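You operate a simulated robot arm through the tools that you are given. There is no shell and no other tool.

You are at the controls of a simulated robot arm. One attempt, no reset.

TASK
Put things in order on the top of the spacer bench. At the end: the black-handled pad stands where the blue edge protector stood; the blue edge protector from the top of the spacer bench stands where the blue block stood; the blue block stands on top of the grey battery; the grey sealant cartridge (marked "PU") from the top of the spacer bench stands where the black-handled pad stood; whatever was shut is shut again. Leave all else as you found it, and nothing knocked over.

It is judged by the outcome, as a careful person would: the job done as asked, and still so three seconds after it is handed in. It fails if anything else is knocked over, pushed out of place, dropped, spilled or broken.

THE ROBOT
A 5-joint arm with a two-finger parallel gripper, fixed in place. Base frame: the origin is at the foot of the arm, x ahead of it, y to its left, z up; the work surface is at about z = 0. Readings come in m, degrees, newtons and seconds.
With the tool pointing down near the work surface it reaches from about 0.26 to 0.68 m from the base axis. Its first joint turns from -66.0 to 66.0 degrees. The tool tilts only in the upright plane through the base axis and itself; it spins freely about its own axis. Payload 2.9 kg.
The TCP is the grasp point between the finger pads, 0.03 m short of the fingertips. In the tool frame z runs along the fingers and y along their closing line. The gripper opens to 0.11 m. The fingers are 0.02 m wide and 0.01 m thick; the gripper's body (0.048 by 0.112 m) begins 0.055 m behind the TCP.
Orientation is that of the tool frame in the base frame, as [roll, pitch, yaw] about the fixed x, y, z axes, in that order (R = Rz(yaw) Ry(pitch) Rx(roll)). With the fingers straight down and closing along the base's y, the tool's x points along the base's -x, its y along +y and its z along -z.

THE INTERFACE
- The arm moves only by the tool jog_arm. Its argument "targets" is a list of rows, each an object (a shift or turn left out is 0, a gripper value left out holds the last) with "delta_rot": the turn, a rotation vector about the tool's x, y, z in units of 6 degrees (1.0 is 6 degrees), a list of three; "dp": the shift along the tool's x, y, z in units of 20 mm (1.0 is 20 mm), a list of three; "claw": the finger opening in mm, from 0 to 110. In form: [{"delta_rot": [ax, ay, az], "dp": [tx, ty, tz], "claw": claw}, ...]. A call has 1 to 20 rows; each row shifts and turns the commanded pose from where the row before left it, along the tool's axes as they then stand. A call with a number of a shift or a turn outside -1 to 1 is refused whole. Each row takes 0.2 s and may step no farther than 0.05 m and 8.6 degrees from the row before; otherwise, or with a gripper value out of range, the whole call is refused. Where a pose cannot be reached the arm comes as near as it can. A force on the tool above 40 N (or 10 N above the force at the start of the call, whichever is more), or a blocked arm, ends the call early, and 0.2 s more pass. Each finger travels about 0.108 m/s and halts on what it meets, pressing with about 43 N; the grip force reading is that of the motor and also rises with nothing between the fingers. The clock runs only during rows and for 0.2 s after the last one: add rows that do not move to give the fingers time. The reply holds the time, the measured pose of the TCP, the force on the tool along the base axes, the opening and the grip force, in the units named above and with some noise, with the torque about the TCP (base axes, N m) and any sound that the robot's microphone picked up, and new pictures: "show" is both (left out), scene, wrist or none.
- Cameras (640 x 400 px; columns grow to the right, rows downward): "scene" is fixed at [0.0328, -0.4581, 0.5907]; the picture's right is [0.69, -0.72, 0.00], its down [-0.48, -0.45, -0.75] and it looks along [0.54, 0.52, -0.66] (base axes); focal length 330 px, centre (320, 200). "wrist" rides on the gripper at [0.072, 0.017, -0.103] in the tool frame; the picture's right is [-0.23, 0.97, 0.00], its down [-0.76, -0.18, -0.62] and it looks along [-0.61, -0.14, 0.78] (tool axes); focal length 222 px, centre (320, 200). There is no depth. A picture from a camera that has moved, and an enlarged one, comes with that camera's place and axes in the base frame and with its lens. The place of the scene camera against the robot may be out by one fixed shift of up to 0.012 m in any direction.
- zoom(camera, box): a new picture of the part [left, top, right, bottom] of that camera's present view, enlarged. It takes no simulated time.
- close_job(): hands the job in; it is judged then, once.

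Nothing tells you positions but the pictures and the camera data. Unless the task says otherwise, let go and move clear before handing in.

The tools are called after "Request:" as a command line: name --argument value ..., lists and objects as JSON in quotes. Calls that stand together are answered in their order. jog_arm: Moves the arm, as the interface text tells. Its arguments: {"type":"object","properties":{"targets":{"type":"array","items":{"type":"object","properties":{"delta_rot":{"type":"array","items":{"type":"number"}},"dp":{"type":"array","items":{"type":"number"}},"claw":{"type":"number"}}}},"show":{"type":"string","enum":["both","scene","wrist","none"]}},"required":["targets"]} The other tools are called the same way: zoom (camera, box) takes an enlarged picture of a part of a camera's view; close_job () hands the job in.

At the start:

```text
t: 0.0
tool_pos: [0.4235, 0.0173, 0.31]
tcp_rot: [-180.0, 0.0, -179.9]
ft_force: [0.1, 0.0, 0.0]
wrist_torque: [0.01, -0.02, -0.01]
gripper_width: 0.1098
grasp_force: 0.1
```

scene: 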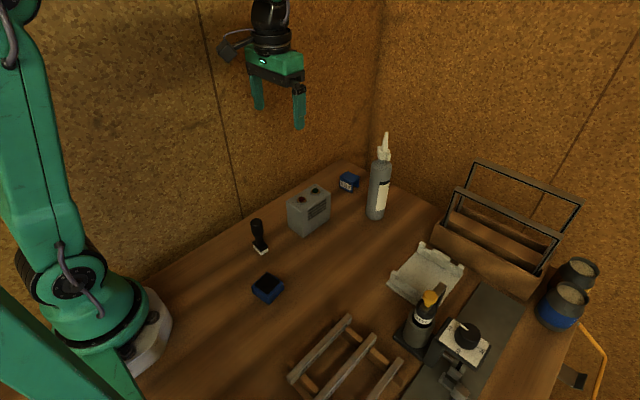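
wrist: 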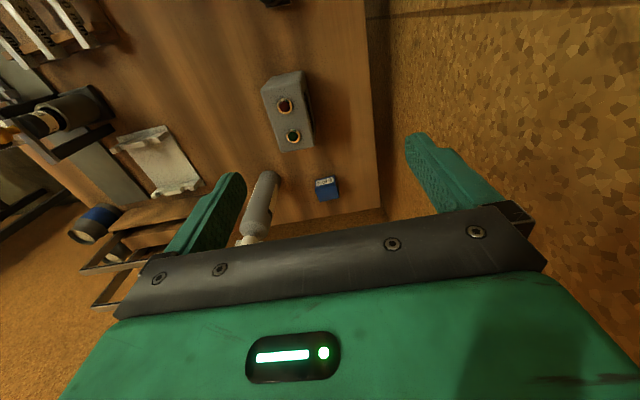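

I see a wooden bench with a grey battery, two blue items, a black-handled pad, a grey cartridge and other things. I'll look closer before moving.

Request:
zoom --camera "scene" --box '[220, 150, 420, 310]'

Request:
zoom --camera "scene" --box '[280, 120, 420, 240]'

Request:
zoom --camera "scene" --box '[360, 230, 620, 400]'

Request:
zoom --camera "scene" --box '[230, 200, 310, 310]'

Request:
zoom --camera "wrist" --box '[220, 50, 400, 250]'

```text
2.50 times, centred on (320, 230) of scene
camera zoom: at [0.0328, -0.4581, 0.5907], right [0.69, -0.72, 0.0], down [-0.48, -0.45, -0.75], along [0.54, 0.52, -0.66], focal length 824 px, centre (320, 125)
```

zoom: 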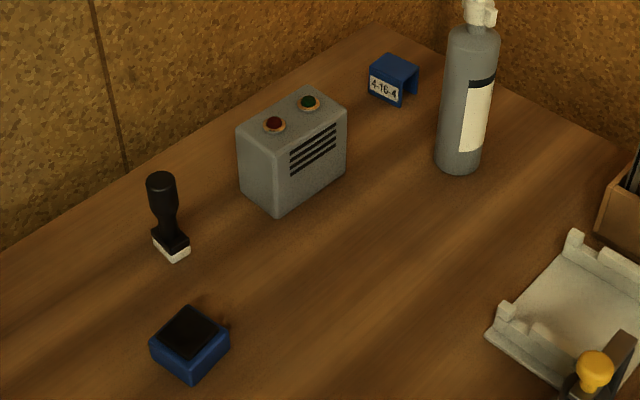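

```text
3.33 times, centred on (350, 180) of scene
camera zoom: at [0.0328, -0.4581, 0.5907], right [0.69, -0.72, 0.0], down [-0.48, -0.45, -0.75], along [0.54, 0.52, -0.66], focal length 1099 px, centre (220, 267)
```

zoom: 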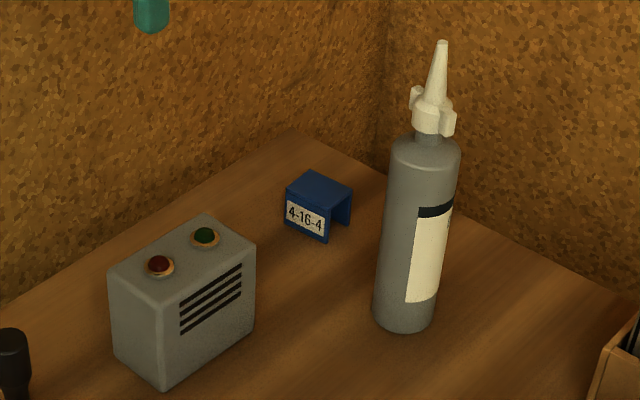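

```text
2.35 times, centred on (490, 315) of scene
camera zoom: at [0.0328, -0.4581, 0.5907], right [0.69, -0.72, 0.0], down [-0.48, -0.45, -0.75], along [0.54, 0.52, -0.66], focal length 776 px, centre (-80, -71)
```

zoom: 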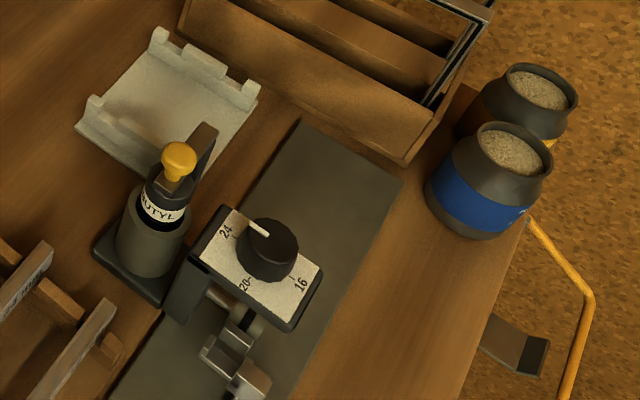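

```text
3.64 times, centred on (270, 255) of scene
camera zoom: at [0.0328, -0.4581, 0.5907], right [0.69, -0.72, 0.0], down [-0.48, -0.45, -0.75], along [0.54, 0.52, -0.66], focal length 1199 px, centre (502, 0)
```

zoom: 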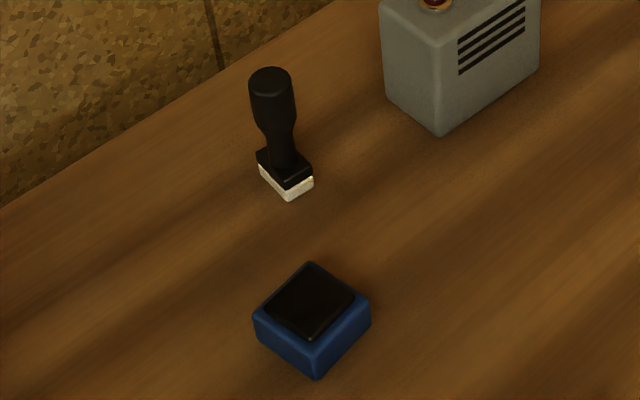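

```text
2.00 times, centred on (310, 150) of wrist
camera zoom: at [0.3518, 0.0345, 0.415], right [0.23, 0.97, 0.0], down [0.76, -0.18, 0.62], along [0.61, -0.14, -0.78], focal length 444 px, centre (340, 300)
```

zoom: 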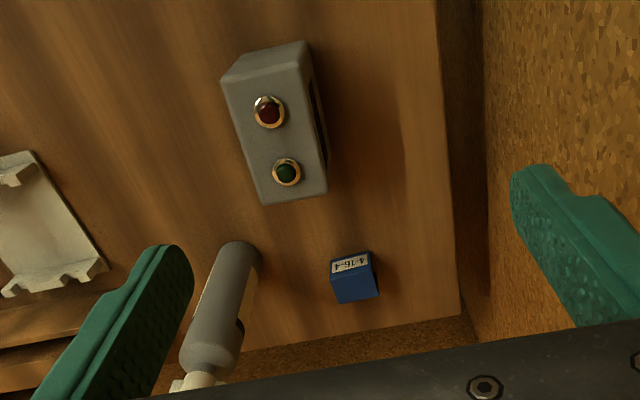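

The blue block is at about (0.245, -0.115), the pad at (0.305, -0.015) and the battery at x 0.40–0.50, y -0.03. The edge protector is near (0.63, -0.018) and the cartridge near (0.59, -0.135). I'll first move the wrist camera back and look from nearer the base.

Request:
jog_arm --targets '[{"dp": [0.9, -0.55, 0]}, {"dp": [0.9, -0.55, 0]}, {"dp": [0.9, -0.55, 0]}, {"dp": [0.9, -0.55, 0]}, {"dp": [0.9, -0.55, 0]}, {"dp": [0.9, -0.55, 0]}, {"dp": [0.9, -0.55, 0]}, {}]'

```text
t: 1.8
tool_pos: [0.2977, -0.0591, 0.3115]
tcp_rot: [-180.0, 0.1, -180.0]
ft_force: [0.8, -0.7, -0.5]
wrist_torque: [0.02, 0.04, 0.0]
gripper_width: 0.1099
grasp_force: 0.1
camera wrist: at [0.2253, -0.0424, 0.4154], right [0.23, 0.97, 0.0], down [0.76, -0.18, 0.62], along [0.61, -0.14, -0.78], focal length 222 px, centre (320, 200)
```

scene: 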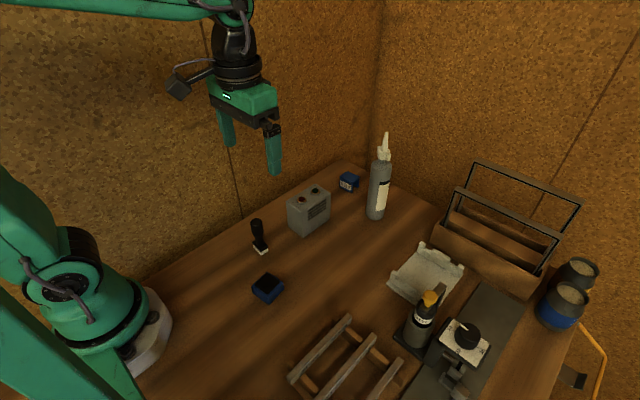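
wrist: 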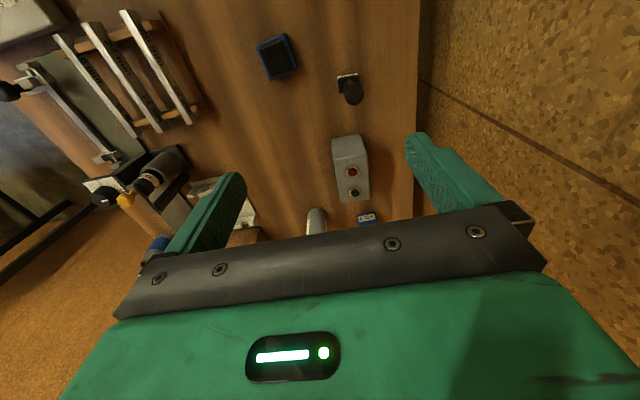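

Request:
zoom --camera "wrist" --box '[240, 20, 400, 120]'

Request:
zoom --camera "wrist" --box '[290, 120, 418, 230]'

Request:
zoom --camera "wrist" --box '[0, 0, 240, 250]'

```text
4.00 times, centred on (320, 70) of wrist
camera zoom: at [0.2253, -0.0424, 0.4154], right [0.23, 0.97, 0.0], down [0.76, -0.18, 0.62], along [0.61, -0.14, -0.78], focal length 888 px, centre (320, 720)
```

zoom: 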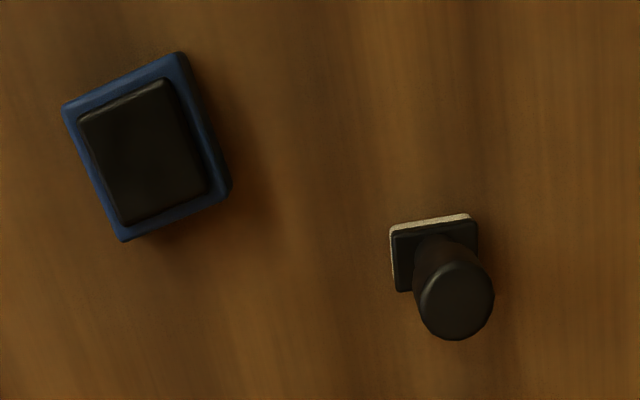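

```text
3.64 times, centred on (354, 175) of wrist
camera zoom: at [0.2253, -0.0424, 0.4154], right [0.23, 0.97, 0.0], down [0.76, -0.18, 0.62], along [0.61, -0.14, -0.78], focal length 808 px, centre (196, 291)
```

zoom: 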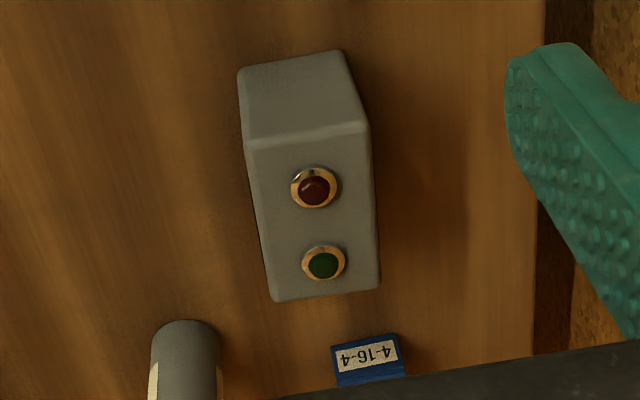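

```text
1.60 times, centred on (120, 125) of wrist
camera zoom: at [0.2253, -0.0424, 0.4154], right [0.23, 0.97, 0.0], down [0.76, -0.18, 0.62], along [0.61, -0.14, -0.78], focal length 355 px, centre (640, 320)
```

zoom: 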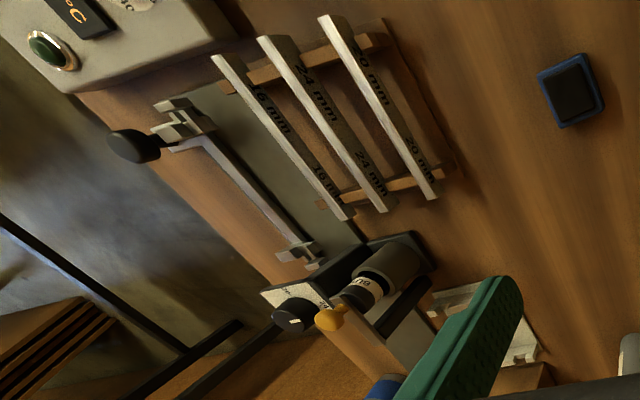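

From the wrist camera I place the block at about (0.251, -0.114) with yaw about 5°, and the pad at (0.312, -0.016). The battery centre is (0.455, -0.035), its top is at about 0.084, and two terminals stand on it. I want a closer look at those terminals before deciding how the block should sit.

Request:
jog_arm --targets '[{"dp": [-0.52, 0.15, 0.88]}, {"dp": [-0.52, 0.15, 0.88]}, {"dp": [-0.52, 0.15, 0.88]}, {"dp": [-0.52, 0.15, 0.88]}, {"dp": [-0.52, 0.15, 0.88]}, {"dp": [-0.52, 0.15, 0.88]}, {"dp": [-0.52, 0.15, 0.88]}, {"dp": [-0.52, 0.15, 0.88]}, {}]'

Request:
zoom --camera "wrist" --box '[220, 60, 420, 220]'

Request:
zoom --camera "scene" --box '[280, 170, 340, 240]'

```text
t: 3.8
tool_pos: [0.3806, -0.0355, 0.1692]
tcp_rot: [-179.9, 0.0, -180.0]
ft_force: [0.8, -0.7, 0.7]
wrist_torque: [0.02, -0.03, -0.02]
gripper_width: 0.1096
grasp_force: 0.0
camera wrist: at [0.3094, -0.0181, 0.2743], right [0.23, 0.97, 0.0], down [0.76, -0.18, 0.62], along [0.61, -0.14, -0.78], focal length 222 px, centre (320, 200)
```

scene: 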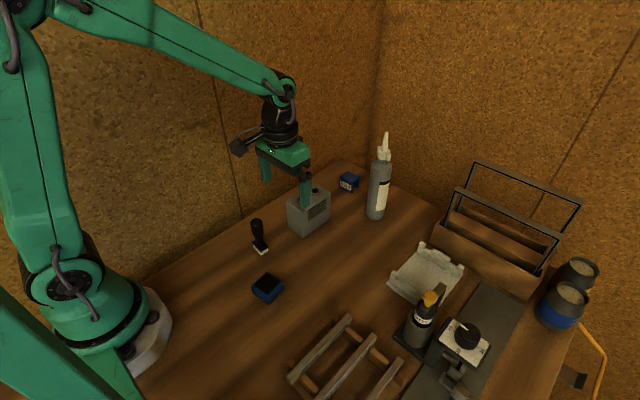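
wrist: 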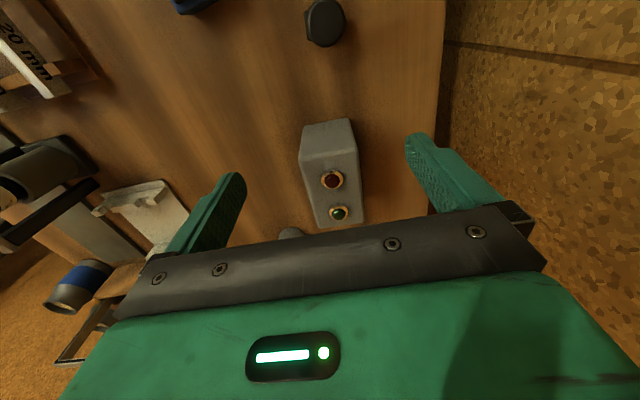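

```text
2.50 times, centred on (320, 140) of wrist
camera zoom: at [0.3094, -0.0181, 0.2743], right [0.23, 0.97, 0.0], down [0.76, -0.18, 0.62], along [0.61, -0.14, -0.78], focal length 555 px, centre (320, 350)
```

zoom: 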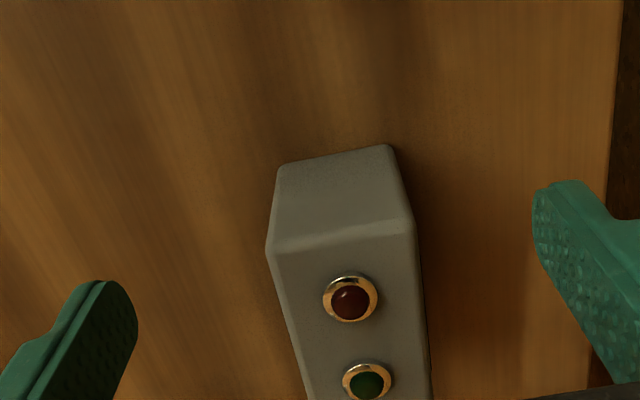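

```text
5.71 times, centred on (310, 205) of scene
camera zoom: at [0.0328, -0.4581, 0.5907], right [0.69, -0.72, 0.0], down [-0.48, -0.45, -0.75], along [0.54, 0.52, -0.66], focal length 1884 px, centre (377, 171)
```

zoom: 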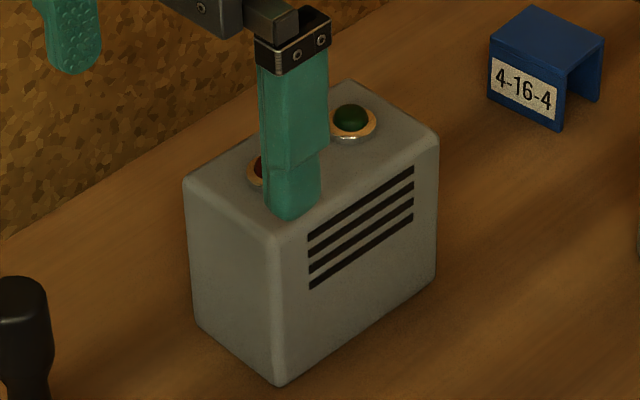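

The terminals are low domed buttons spaced 45 mm apart, so the block will have to sit centred across them. Next I'll go above the blue block and turn to match its sides.

Request:
jog_arm --targets '[{"dp": [0.926, -0.561, 0]}, {"dp": [0.926, -0.561, 0]}, {"dp": [0.926, -0.561, 0]}, {"dp": [0.926, -0.561, 0]}, {"dp": [0.926, -0.561, 0]}, {"dp": [0.926, -0.561, 0]}, {"dp": [0.926, -0.561, 0]}, {"delta_rot": [0, 0, -0.9]}, {}]'

Request:
zoom --camera "wrist" --box '[220, 60, 420, 220]'

Request:
zoom --camera "scene" --box '[210, 200, 310, 310]'

```text
t: 5.8
tool_pos: [0.2509, -0.115, 0.1692]
tcp_rot: [-180.0, 0.0, -174.6]
ft_force: [-0.2, 0.9, -0.4]
wrist_torque: [0.0, 0.04, 0.01]
gripper_width: 0.1102
grasp_force: 0.0
camera wrist: at [0.1781, -0.1047, 0.2739], right [0.13, 0.99, 0.0], down [0.78, -0.1, 0.62], along [0.62, -0.08, -0.78], focal length 222 px, centre (320, 200)
```

scene: 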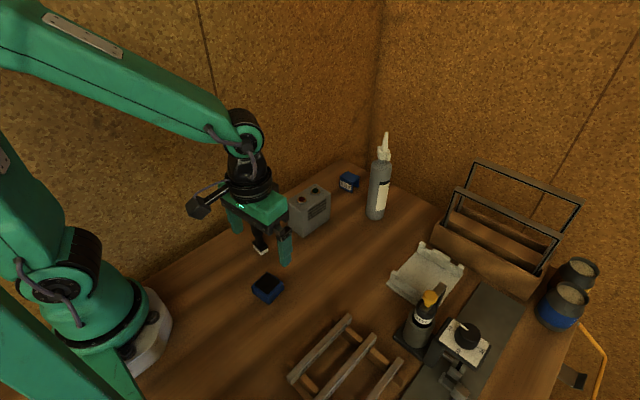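
wrist: 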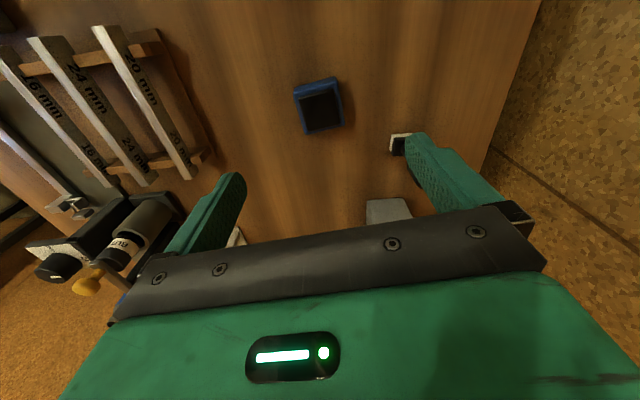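

```text
2.50 times, centred on (320, 140) of wrist
camera zoom: at [0.1781, -0.1047, 0.2739], right [0.13, 0.99, 0.0], down [0.78, -0.1, 0.62], along [0.62, -0.08, -0.78], focal length 555 px, centre (320, 350)
```

zoom: 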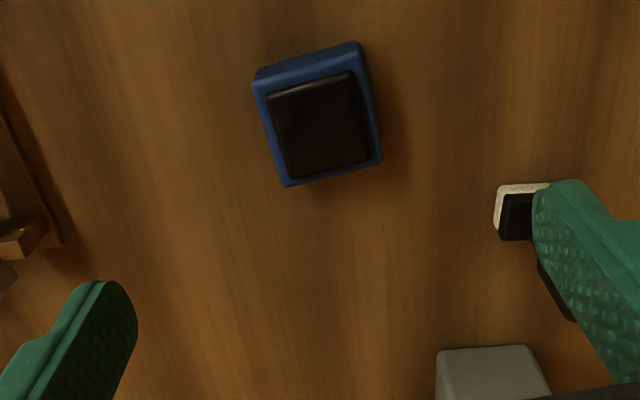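

```text
3.64 times, centred on (260, 255) of scene
camera zoom: at [0.0328, -0.4581, 0.5907], right [0.69, -0.72, 0.0], down [-0.48, -0.45, -0.75], along [0.54, 0.52, -0.66], focal length 1199 px, centre (538, 0)
```

zoom: 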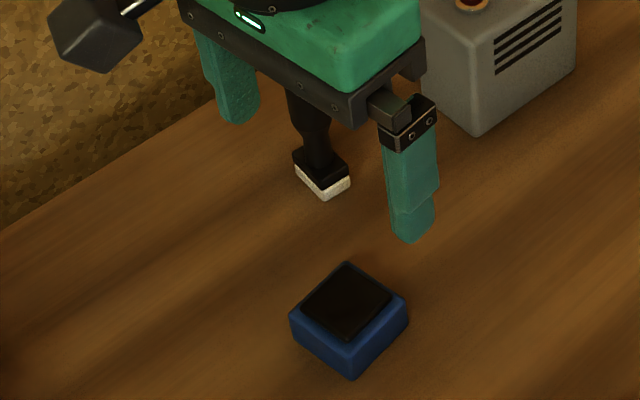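

The gripper is over the block and aligned to within a couple of degrees. I'll lower the fingers around it to just above the table.

Request:
jog_arm --targets '[{"dp": [-0.08, 0, 0.9], "delta_rot": [0, 0, -0.33]}, {"dp": [0, 0, 1]}, {"dp": [0, 0, 1]}, {"dp": [0, 0, 1]}, {"dp": [0, 0, 1]}, {"dp": [0, 0, 0.7]}, {"dp": [0, 0, 0.5]}, {"dp": [0, 0, 0.4]}, {}]'

Request:
zoom --camera "wrist" --box '[200, 100, 440, 250]'

Request:
zoom --camera "scene" --box '[210, 200, 310, 310]'

```text
t: 7.8
tool_pos: [0.2534, -0.1137, 0.0391]
tcp_rot: [179.9, 0.0, -172.6]
ft_force: [0.1, 0.5, 1.0]
wrist_torque: [-0.03, -0.04, -0.05]
gripper_width: 0.11
grasp_force: 0.0
camera wrist: at [0.1793, -0.1062, 0.1436], right [0.1, 0.99, 0.0], down [0.78, -0.08, 0.62], along [0.62, -0.06, -0.78], focal length 222 px, centre (320, 200)
```

scene: 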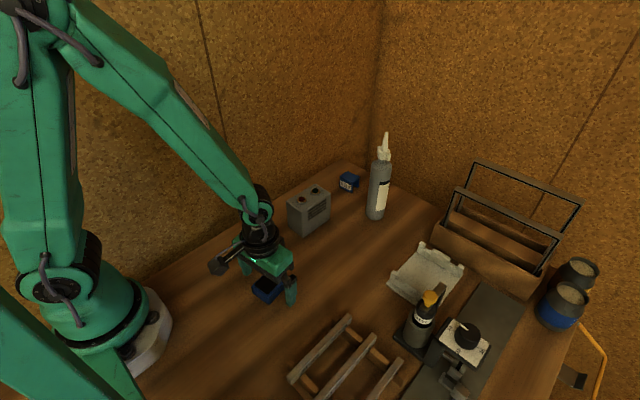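
wrist: 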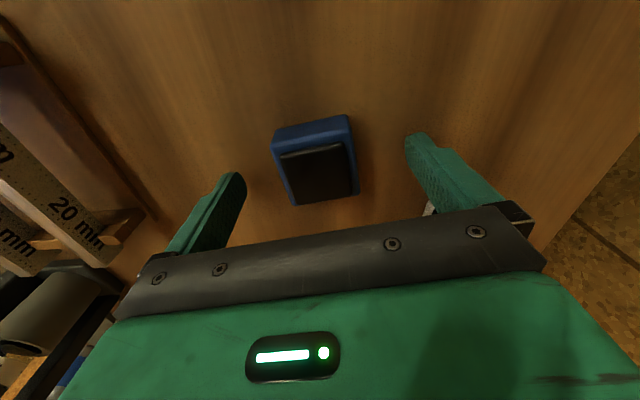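

```text
2.67 times, centred on (320, 175) of wrist
camera zoom: at [0.1793, -0.1062, 0.1436], right [0.1, 0.99, 0.0], down [0.78, -0.08, 0.62], along [0.62, -0.06, -0.78], focal length 592 px, centre (320, 267)
```

zoom: 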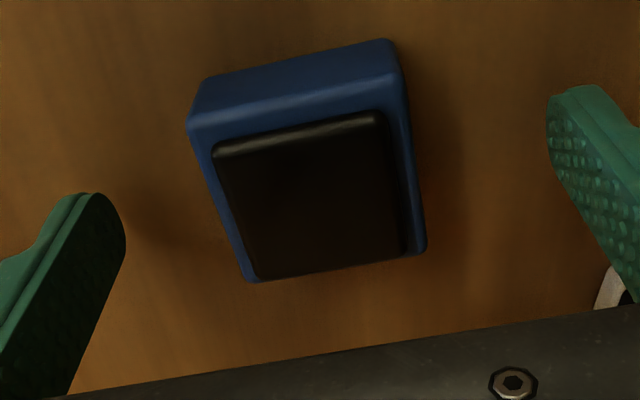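

```text
3.64 times, centred on (260, 255) of scene
camera zoom: at [0.0328, -0.4581, 0.5907], right [0.69, -0.72, 0.0], down [-0.48, -0.45, -0.75], along [0.54, 0.52, -0.66], focal length 1199 px, centre (538, 0)
```

zoom: 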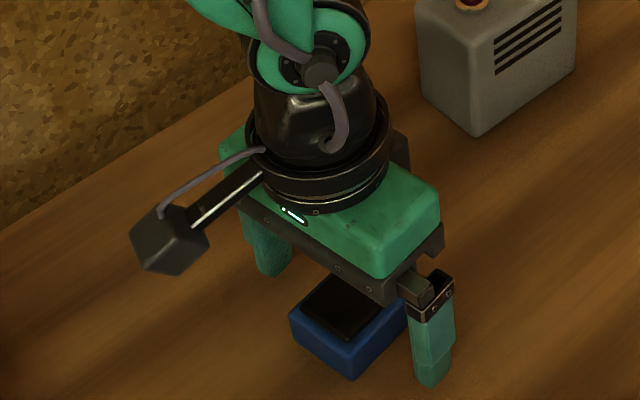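

The block is about 44 mm square and 28 mm tall, centred at (0.250, -0.1145) with yaw about 6°. I'll trim the pose, close on it and lift.

Request:
jog_arm --targets '[{"dp": [0.17, -0.03, 0.2], "delta_rot": [0, 0, 0.2]}, {"claw": 35}, {"claw": 35}, {"claw": 35}, {"claw": 35}, {}]' --show "wrist"

```text
t: 9.2
tool_pos: [0.2487, -0.1152, 0.0358]
tcp_rot: [180.0, -0.1, -173.8]
ft_force: [0.1, -0.3, 0.0]
wrist_torque: [-0.02, -0.01, 0.0]
gripper_width: 0.047
grasp_force: 43.0
camera wrist: at [0.1762, -0.1059, 0.14], right [0.12, 0.99, 0.0], down [0.78, -0.09, 0.62], along [0.62, -0.08, -0.78], focal length 222 px, centre (320, 200)
```

wrist: 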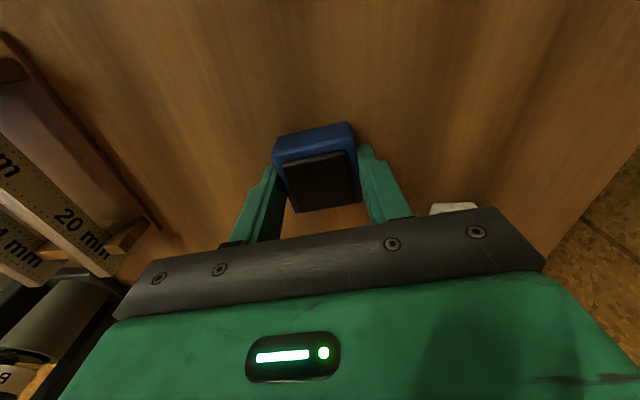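

The gripper is holding the block at a width of 47 mm. I'll lift it high, square up the yaw and carry it towards the battery at a safe height.

Request:
jog_arm --targets '[{"dp": [0, 0, -0.5]}, {"dp": [0, 0, -1]}, {"dp": [0, 0, -1]}, {"dp": [0, 0, -1]}, {"dp": [0, 0, -1]}, {"dp": [0, 0, -1]}, {"dp": [0, 0, -1]}, {"dp": [0, 0, -1]}, {"dp": [0, 0, -1], "delta_rot": [0, 0, 0.52]}, {"delta_rot": [0, 0, 0.52]}, {}]'

Request:
zoom --camera "wrist" --box '[200, 100, 440, 250]'

```text
t: 11.6
tool_pos: [0.2515, -0.1151, 0.2054]
tcp_rot: [-179.9, 0.1, 179.9]
ft_force: [-0.2, 0.8, 0.1]
wrist_torque: [0.01, 0.06, -0.02]
gripper_width: 0.0469
grasp_force: 43.1
camera wrist: at [0.1783, -0.0977, 0.3105], right [0.23, 0.97, 0.0], down [0.76, -0.18, 0.62], along [0.61, -0.14, -0.78], focal length 222 px, centre (320, 200)
```

scene: 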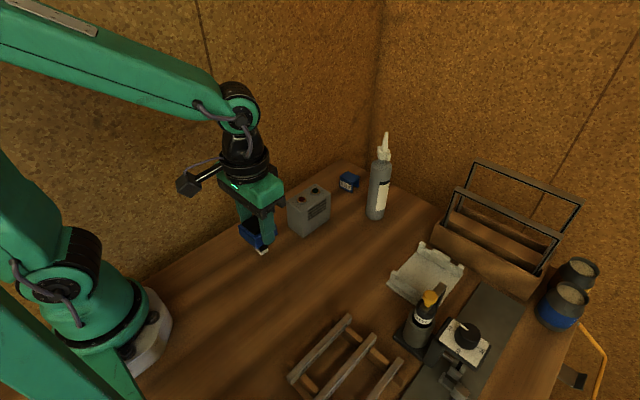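
wrist: 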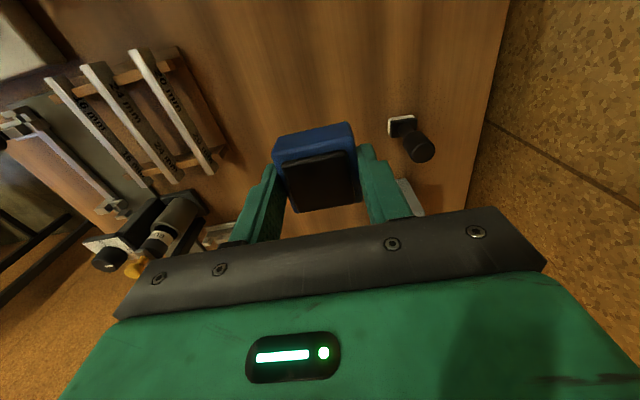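

```text
2.67 times, centred on (320, 175) of wrist
camera zoom: at [0.1783, -0.0977, 0.3105], right [0.23, 0.97, 0.0], down [0.76, -0.18, 0.62], along [0.61, -0.14, -0.78], focal length 592 px, centre (320, 267)
```

zoom: 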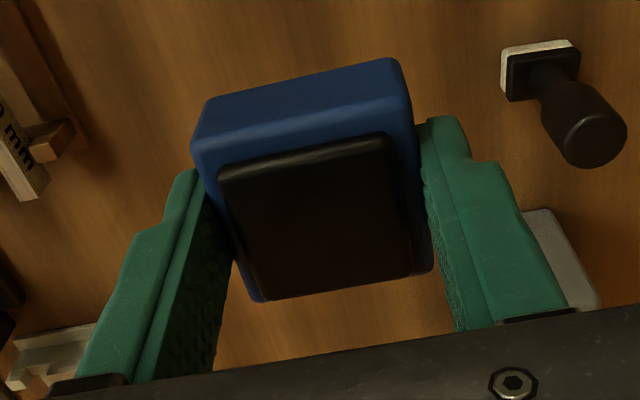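

The block is held centred in the grip. I'll carry it over the midpoint between the terminals, (0.456, -0.036), and then look.

Request:
jog_arm --targets '[{"dp": [-0.936, 0.36, 0]}, {"dp": [-0.936, 0.36, 0]}, {"dp": [-0.936, 0.36, 0]}, {"dp": [-0.936, 0.36, 0]}, {"dp": [-0.936, 0.36, 0]}, {"dp": [-0.936, 0.36, 0]}, {"dp": [-0.936, 0.36, 0]}, {"dp": [-0.936, 0.36, 0]}, {"dp": [-0.936, 0.36, 0]}, {"dp": [-0.936, 0.36, 0]}, {"dp": [-0.936, 0.36, 0]}, {"delta_rot": [0, 0, 0.32]}, {"dp": [0, 0, 1]}, {"dp": [0, 0, 1]}, {}]'

Request:
zoom --camera "wrist" --box '[200, 60, 440, 210]'

Request:
zoom --camera "scene" --box '[260, 140, 360, 240]'

```text
t: 14.8
tool_pos: [0.4554, -0.0365, 0.1651]
tcp_rot: [179.9, -0.1, 178.0]
ft_force: [-0.7, -0.1, -0.3]
wrist_torque: [-0.01, 0.0, -0.01]
gripper_width: 0.0469
grasp_force: 42.6
camera wrist: at [0.3841, -0.0166, 0.2697], right [0.26, 0.97, 0.0], down [0.75, -0.2, 0.62], along [0.6, -0.16, -0.78], focal length 222 px, centre (320, 200)
```

scene: 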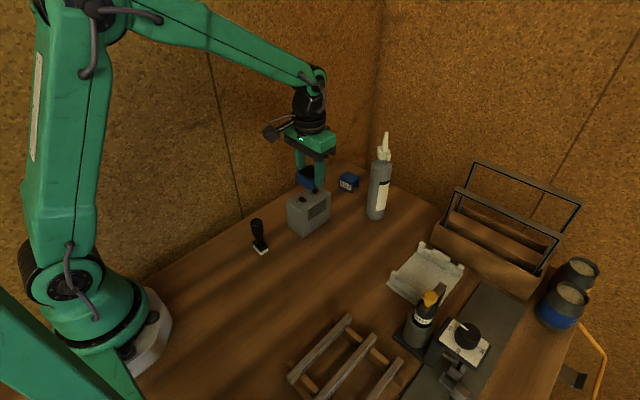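
wrist: 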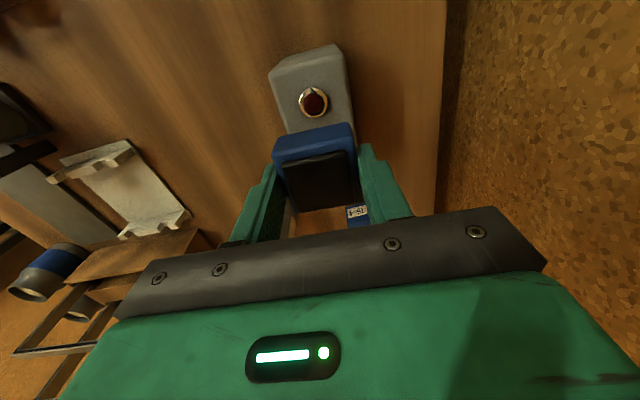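

```text
2.67 times, centred on (320, 135) of wrist
camera zoom: at [0.3841, -0.0166, 0.2697], right [0.26, 0.97, 0.0], down [0.75, -0.2, 0.62], along [0.6, -0.16, -0.78], focal length 592 px, centre (320, 373)
```

zoom: 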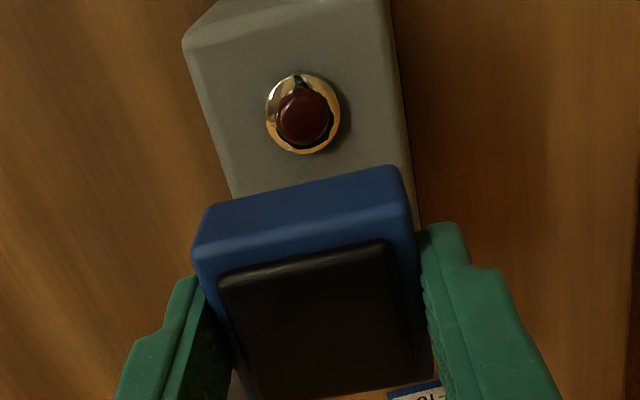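

```text
4.00 times, centred on (310, 190) of scene
camera zoom: at [0.0328, -0.4581, 0.5907], right [0.69, -0.72, 0.0], down [-0.48, -0.45, -0.75], along [0.54, 0.52, -0.66], focal length 1319 px, centre (360, 240)
```

zoom: 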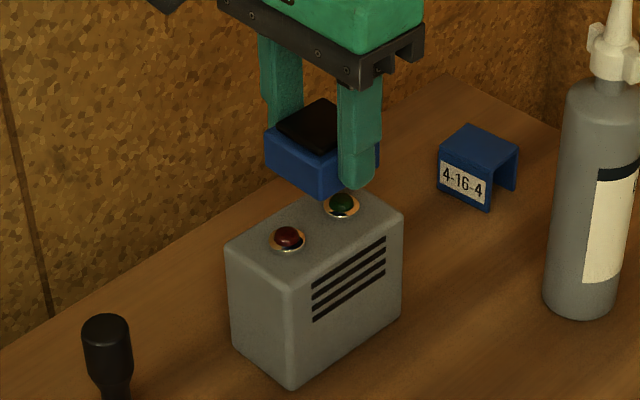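

The domes stick up several millimetres, so I need to know how the block rests on them. I'll lower it in small steps and watch the force.

Request:
jog_arm --targets '[{"dp": [0, 0, 0.8]}, {"dp": [0, 0, 0.6]}, {"dp": [0, 0, 0.3]}, {}]' --show "wrist"

Request:
zoom --camera "scene" --box '[260, 140, 360, 240]'

```text
t: 15.8
tool_pos: [0.4558, -0.0355, 0.1315]
tcp_rot: [179.9, 0.0, 178.0]
ft_force: [-0.2, 0.7, -0.8]
wrist_torque: [0.03, -0.02, 0.01]
gripper_width: 0.0467
grasp_force: 43.2
camera wrist: at [0.3843, -0.0169, 0.2358], right [0.26, 0.97, 0.0], down [0.76, -0.2, 0.62], along [0.6, -0.16, -0.78], focal length 222 px, centre (320, 200)
```

wrist: 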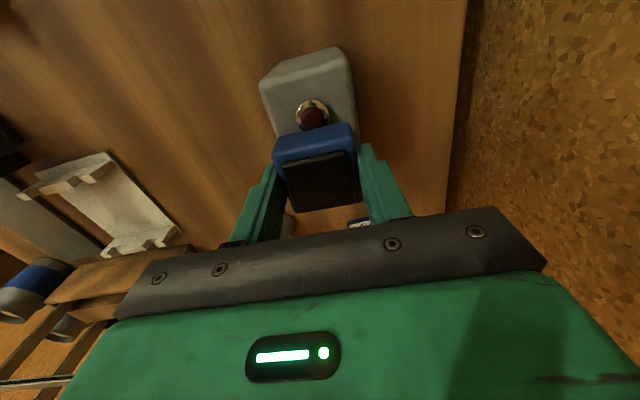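

```text
4.00 times, centred on (310, 190) of scene
camera zoom: at [0.0328, -0.4581, 0.5907], right [0.69, -0.72, 0.0], down [-0.48, -0.45, -0.75], along [0.54, 0.52, -0.66], focal length 1319 px, centre (360, 240)
```

zoom: 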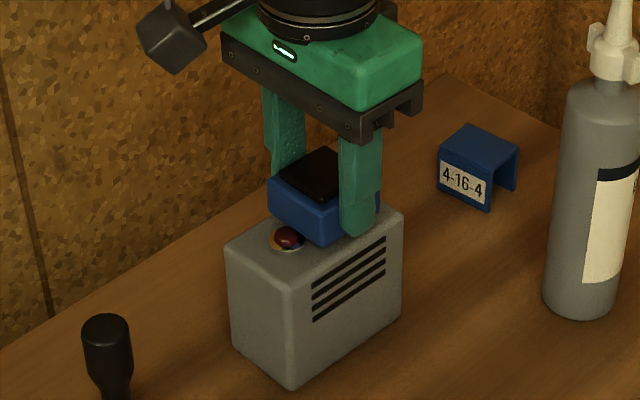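

Request:
zoom --camera "wrist" --box '[260, 80, 370, 160]'

Request:
zoom --camera "scene" --box '[290, 170, 350, 210]'

Request:
jog_arm --targets '[{"dp": [0, 0, 0.05]}, {"dp": [0, 0, 0.05]}]' --show "none"

```text
5.00 times, centred on (315, 120) of wrist
camera zoom: at [0.3843, -0.0169, 0.2358], right [0.26, 0.97, 0.0], down [0.76, -0.2, 0.62], along [0.6, -0.16, -0.78], focal length 1111 px, centre (345, 600)
```

zoom: 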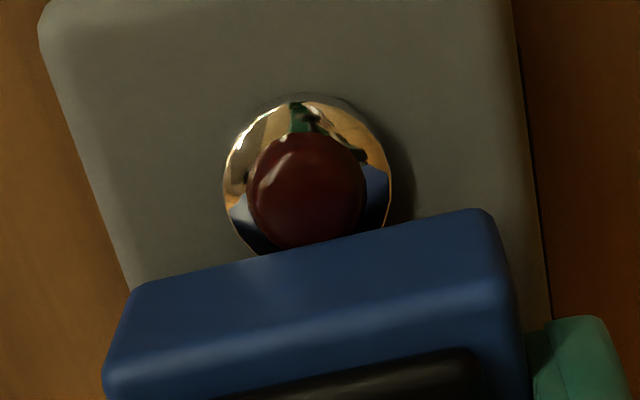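

```text
10.00 times, centred on (320, 190) of scene
camera zoom: at [0.0328, -0.4581, 0.5907], right [0.69, -0.72, 0.0], down [-0.48, -0.45, -0.75], along [0.54, 0.52, -0.66], focal length 3297 px, centre (320, 300)
```

zoom: 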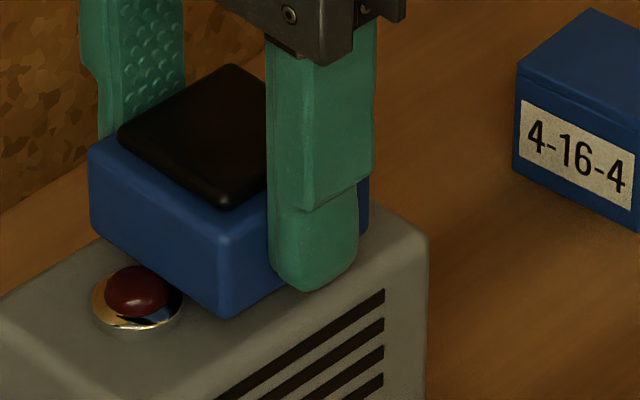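

```text
t: 16.4
tool_pos: [0.4551, -0.036, 0.1283]
tcp_rot: [-180.0, 0.0, 177.9]
ft_force: [-0.3, 0.2, -0.6]
wrist_torque: [-0.03, 0.03, 0.0]
gripper_width: 0.0468
grasp_force: 43.0
```

Request:
jog_arm --targets '[{"dp": [0, 0, 0.05]}, {}]' --show "none"

Request:
jog_arm --targets '[{"dp": [0, 0, 0.05]}, {}]' --show "none"

Request:
jog_arm --targets '[{"dp": [0, 0, 0.05]}, {}]' --show "none"

```text
t: 17.0
tool_pos: [0.4553, -0.0355, 0.1289]
tcp_rot: [180.0, 0.0, 178.0]
ft_force: [-0.4, -0.2, -2.0]
wrist_torque: [0.01, 0.03, -0.02]
gripper_width: 0.0469
grasp_force: 43.6
```

```text
t: 17.6
tool_pos: [0.4558, -0.036, 0.1271]
tcp_rot: [180.0, 0.1, 178.0]
ft_force: [0.7, 1.1, -0.7]
wrist_torque: [-0.01, 0.01, -0.04]
gripper_width: 0.0467
grasp_force: 43.5
```

```text
t: 18.2
tool_pos: [0.4549, -0.0361, 0.1261]
tcp_rot: [-180.0, 0.0, 178.0]
ft_force: [0.4, -0.2, -0.6]
wrist_torque: [-0.04, -0.02, -0.02]
gripper_width: 0.0469
grasp_force: 42.5
```

No contact yet, with the block's underside at about 0.091 m. I'll keep lowering one millimetre at a time.

Request:
jog_arm --targets '[{"dp": [0, 0, 0.05]}, {}]' --show "none"

Request:
jog_arm --targets '[{"dp": [0, 0, 0.05]}, {}]' --show "none"

Request:
zoom --camera "wrist" --box '[260, 80, 370, 160]'

Request:
zoom --camera "scene" --box '[290, 170, 350, 210]'

```text
t: 18.8
tool_pos: [0.4551, -0.0369, 0.1243]
tcp_rot: [179.9, 0.0, 178.0]
ft_force: [1.0, -0.2, -0.4]
wrist_torque: [0.05, 0.0, 0.0]
gripper_width: 0.0471
grasp_force: 43.0
```

```text
t: 19.4
tool_pos: [0.4556, -0.0367, 0.125]
tcp_rot: [179.9, 0.0, 177.9]
ft_force: [1.1, 0.1, 0.0]
wrist_torque: [0.01, -0.02, -0.01]
gripper_width: 0.047
grasp_force: 43.3
```

```text
5.00 times, centred on (315, 120) of wrist
camera zoom: at [0.3842, -0.0165, 0.2291], right [0.26, 0.97, 0.0], down [0.76, -0.2, 0.62], along [0.6, -0.16, -0.78], focal length 1111 px, centre (345, 600)
```

zoom: 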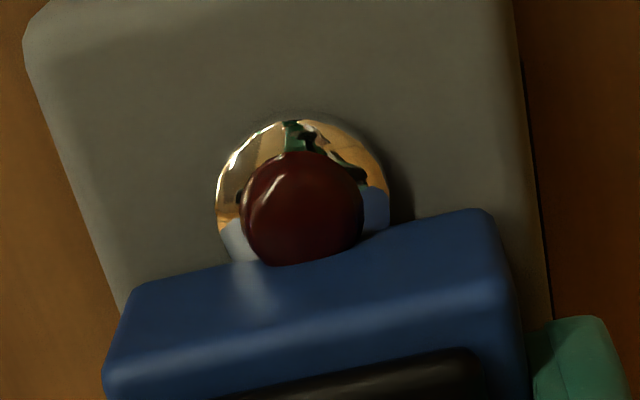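

```text
10.00 times, centred on (320, 190) of scene
camera zoom: at [0.0328, -0.4581, 0.5907], right [0.69, -0.72, 0.0], down [-0.48, -0.45, -0.75], along [0.54, 0.52, -0.66], focal length 3297 px, centre (320, 300)
```

zoom: 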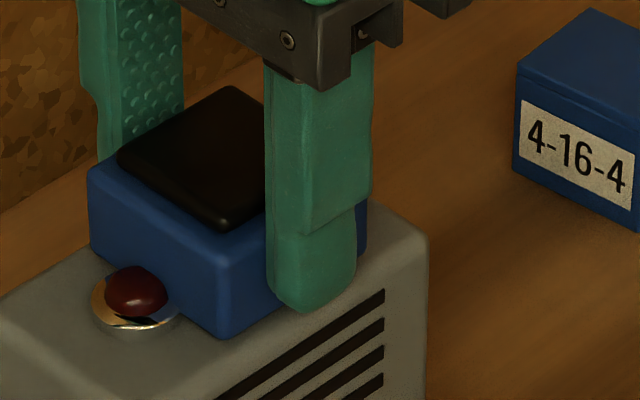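

Still no contact, even though the red dome appears to overlap the block's edge, so the domes may not be solid. I'll keep lowering carefully.

Request:
jog_arm --targets '[{"dp": [0, 0, 0.05]}, {}]' --show "none"

Request:
jog_arm --targets '[{"dp": [0, 0, 0.05]}, {}]' --show "none"

Request:
jog_arm --targets '[{"dp": [0, 0, 0.05]}, {}]' --show "none"

Request:
zoom --camera "wrist" --box '[260, 80, 370, 160]'

Request:
zoom --camera "scene" --box '[290, 170, 350, 210]'

```text
t: 20.0
tool_pos: [0.4563, -0.0357, 0.1229]
tcp_rot: [-179.9, 0.0, 178.0]
ft_force: [0.3, -0.1, -0.7]
wrist_torque: [-0.03, -0.03, -0.02]
gripper_width: 0.0471
grasp_force: 42.9
```

```text
t: 20.6
tool_pos: [0.4549, -0.0358, 0.1228]
tcp_rot: [180.0, 0.0, 178.1]
ft_force: [-2.2, -0.5, 7.1]
wrist_torque: [0.0, 0.13, 0.02]
gripper_width: 0.0468
grasp_force: 43.3
```

```text
t: 21.2
tool_pos: [0.4559, -0.0363, 0.1221]
tcp_rot: [180.0, 0.2, 178.1]
ft_force: [-8.1, 0.1, 25.0]
wrist_torque: [-0.01, 0.46, 0.01]
gripper_width: 0.0469
grasp_force: 42.7
```

```text
5.00 times, centred on (315, 120) of wrist
camera zoom: at [0.3844, -0.0163, 0.2276], right [0.26, 0.97, 0.0], down [0.75, -0.2, 0.62], along [0.6, -0.16, -0.78], focal length 1111 px, centre (345, 600)
```

zoom: 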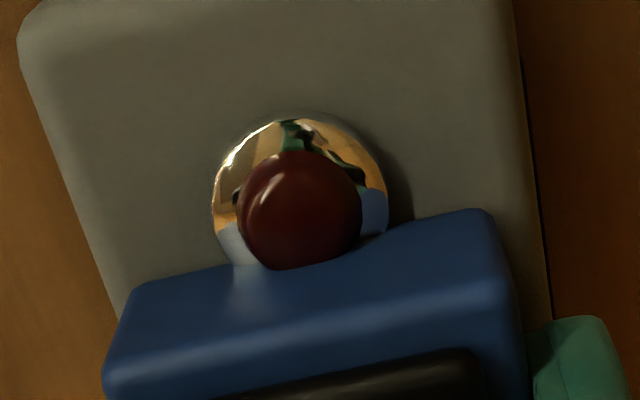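

```text
10.00 times, centred on (320, 190) of scene
camera zoom: at [0.0327, -0.4581, 0.5908], right [0.69, -0.72, 0.0], down [-0.48, -0.45, -0.75], along [0.54, 0.52, -0.66], focal length 3297 px, centre (320, 300)
```

zoom: 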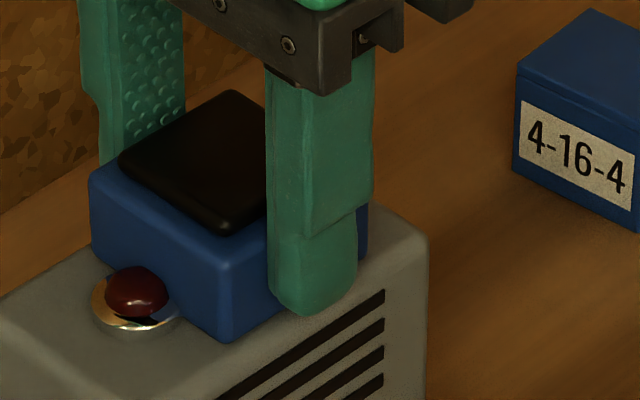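

Contact is at a block underside of about 0.087 m, a flat support about on the level of the terminal rings. I'll unload the press, then open a little and check that the block stays level.

Request:
jog_arm --targets '[{"dp": [0, 0, -0.04]}, {}]' --show "none"

Request:
jog_arm --targets '[{"claw": 52}, {"claw": 56}, {"claw": 60}, {"claw": 66}, {}]' --show "wrist"

Request:
zoom --camera "wrist" --box '[240, 80, 400, 220]'

Request:
zoom --camera "scene" --box '[290, 170, 350, 210]'

```text
t: 21.8
tool_pos: [0.4559, -0.0354, 0.1246]
tcp_rot: [180.0, 0.1, 178.0]
ft_force: [-4.3, 0.2, 21.3]
wrist_torque: [0.05, 0.24, -0.01]
gripper_width: 0.0469
grasp_force: 43.3
```

```text
t: 23.0
tool_pos: [0.4554, -0.0363, 0.1218]
tcp_rot: [-180.0, 0.1, 178.0]
ft_force: [-0.2, 0.4, 0.0]
wrist_torque: [0.01, 0.0, -0.04]
gripper_width: 0.0658
grasp_force: 0.0
camera wrist: at [0.3844, -0.0163, 0.2272], right [0.26, 0.97, 0.0], down [0.75, -0.2, 0.62], along [0.6, -0.16, -0.78], focal length 222 px, centre (320, 200)
```

wrist: 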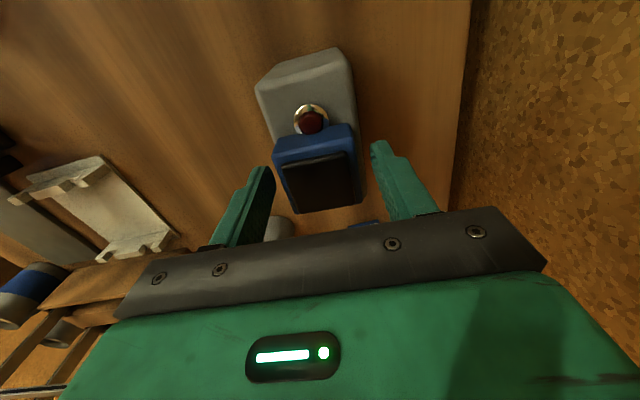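

```text
2.86 times, centred on (320, 150) of wrist
camera zoom: at [0.3844, -0.0163, 0.2272], right [0.26, 0.97, 0.0], down [0.75, -0.2, 0.62], along [0.6, -0.16, -0.78], focal length 635 px, centre (320, 343)
```

zoom: 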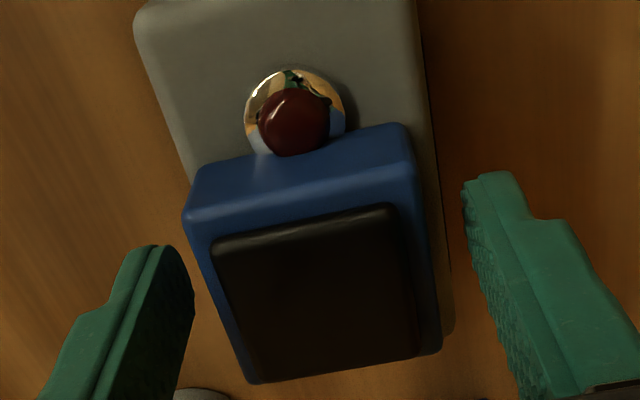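

```text
10.00 times, centred on (320, 190) of scene
camera zoom: at [0.0328, -0.4581, 0.5907], right [0.69, -0.72, 0.0], down [-0.48, -0.45, -0.75], along [0.54, 0.52, -0.66], focal length 3297 px, centre (320, 300)
```

zoom: 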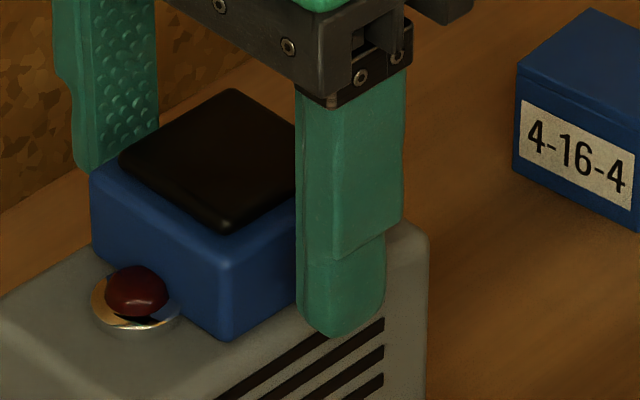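

The block sits level on the battery. I'll rise clear and move above the far corner to look at the edge protector.

Request:
jog_arm --targets '[{"dp": [0, 0, -0.5], "claw": 75}, {"dp": [0, 0, -1]}, {"dp": [0, 0, -1]}, {"dp": [0, 0, -1]}, {"dp": [0, 0, -1]}, {"dp": [0, 0, -0.5], "delta_rot": [0, 0, -0.32]}, {"dp": [-0.875, 0.17, 0]}, {"dp": [-0.875, 0.17, 0]}, {"dp": [-0.875, 0.17, 0]}, {"dp": [-0.875, 0.17, 0]}, {"dp": [-0.875, 0.17, 0]}, {"dp": [-0.875, 0.17, 0]}, {}]'

Request:
zoom --camera "wrist" --box '[220, 40, 420, 220]'

Request:
zoom --camera "scene" --box '[260, 140, 360, 240]'

```text
t: 25.8
tool_pos: [0.5599, -0.0155, 0.2222]
tcp_rot: [-180.0, 0.0, 179.9]
ft_force: [-0.7, 0.6, 0.8]
wrist_torque: [0.01, 0.01, 0.0]
gripper_width: 0.075
grasp_force: 0.0
camera wrist: at [0.489, 0.0017, 0.327], right [0.23, 0.97, 0.0], down [0.76, -0.18, 0.62], along [0.61, -0.14, -0.78], focal length 222 px, centre (320, 200)
```

scene: 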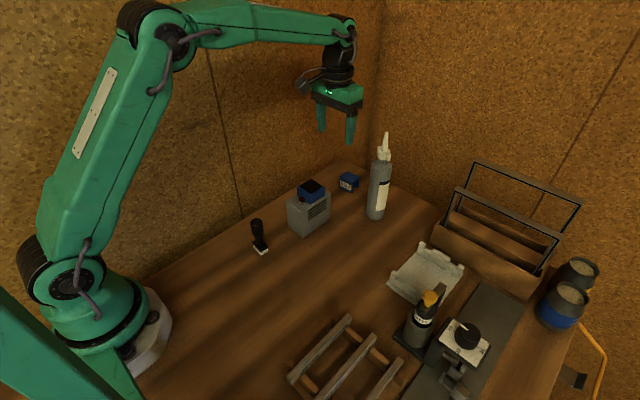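
wrist: 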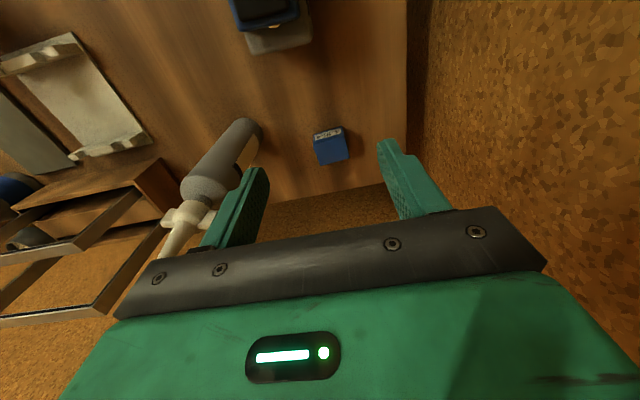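

```text
2.22 times, centred on (320, 130) of wrist
camera zoom: at [0.489, 0.0017, 0.327], right [0.23, 0.97, 0.0], down [0.76, -0.18, 0.62], along [0.61, -0.14, -0.78], focal length 494 px, centre (320, 356)
```

zoom: 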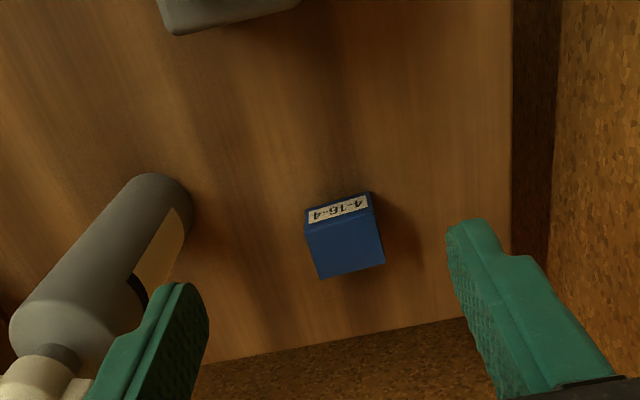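

```text
4.00 times, centred on (310, 190) of scene
camera zoom: at [0.0328, -0.4581, 0.5907], right [0.69, -0.72, 0.0], down [-0.48, -0.45, -0.75], along [0.54, 0.52, -0.66], focal length 1319 px, centre (360, 240)
```

zoom: 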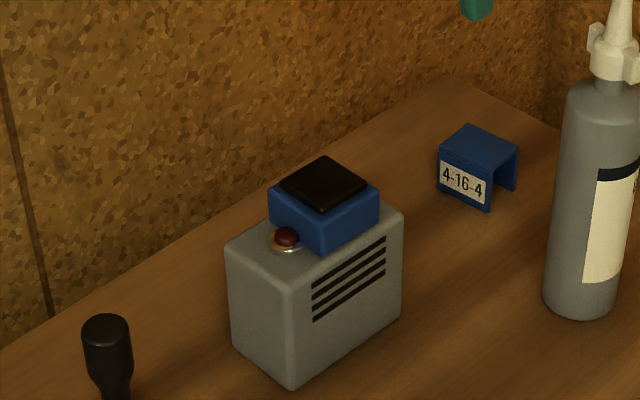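

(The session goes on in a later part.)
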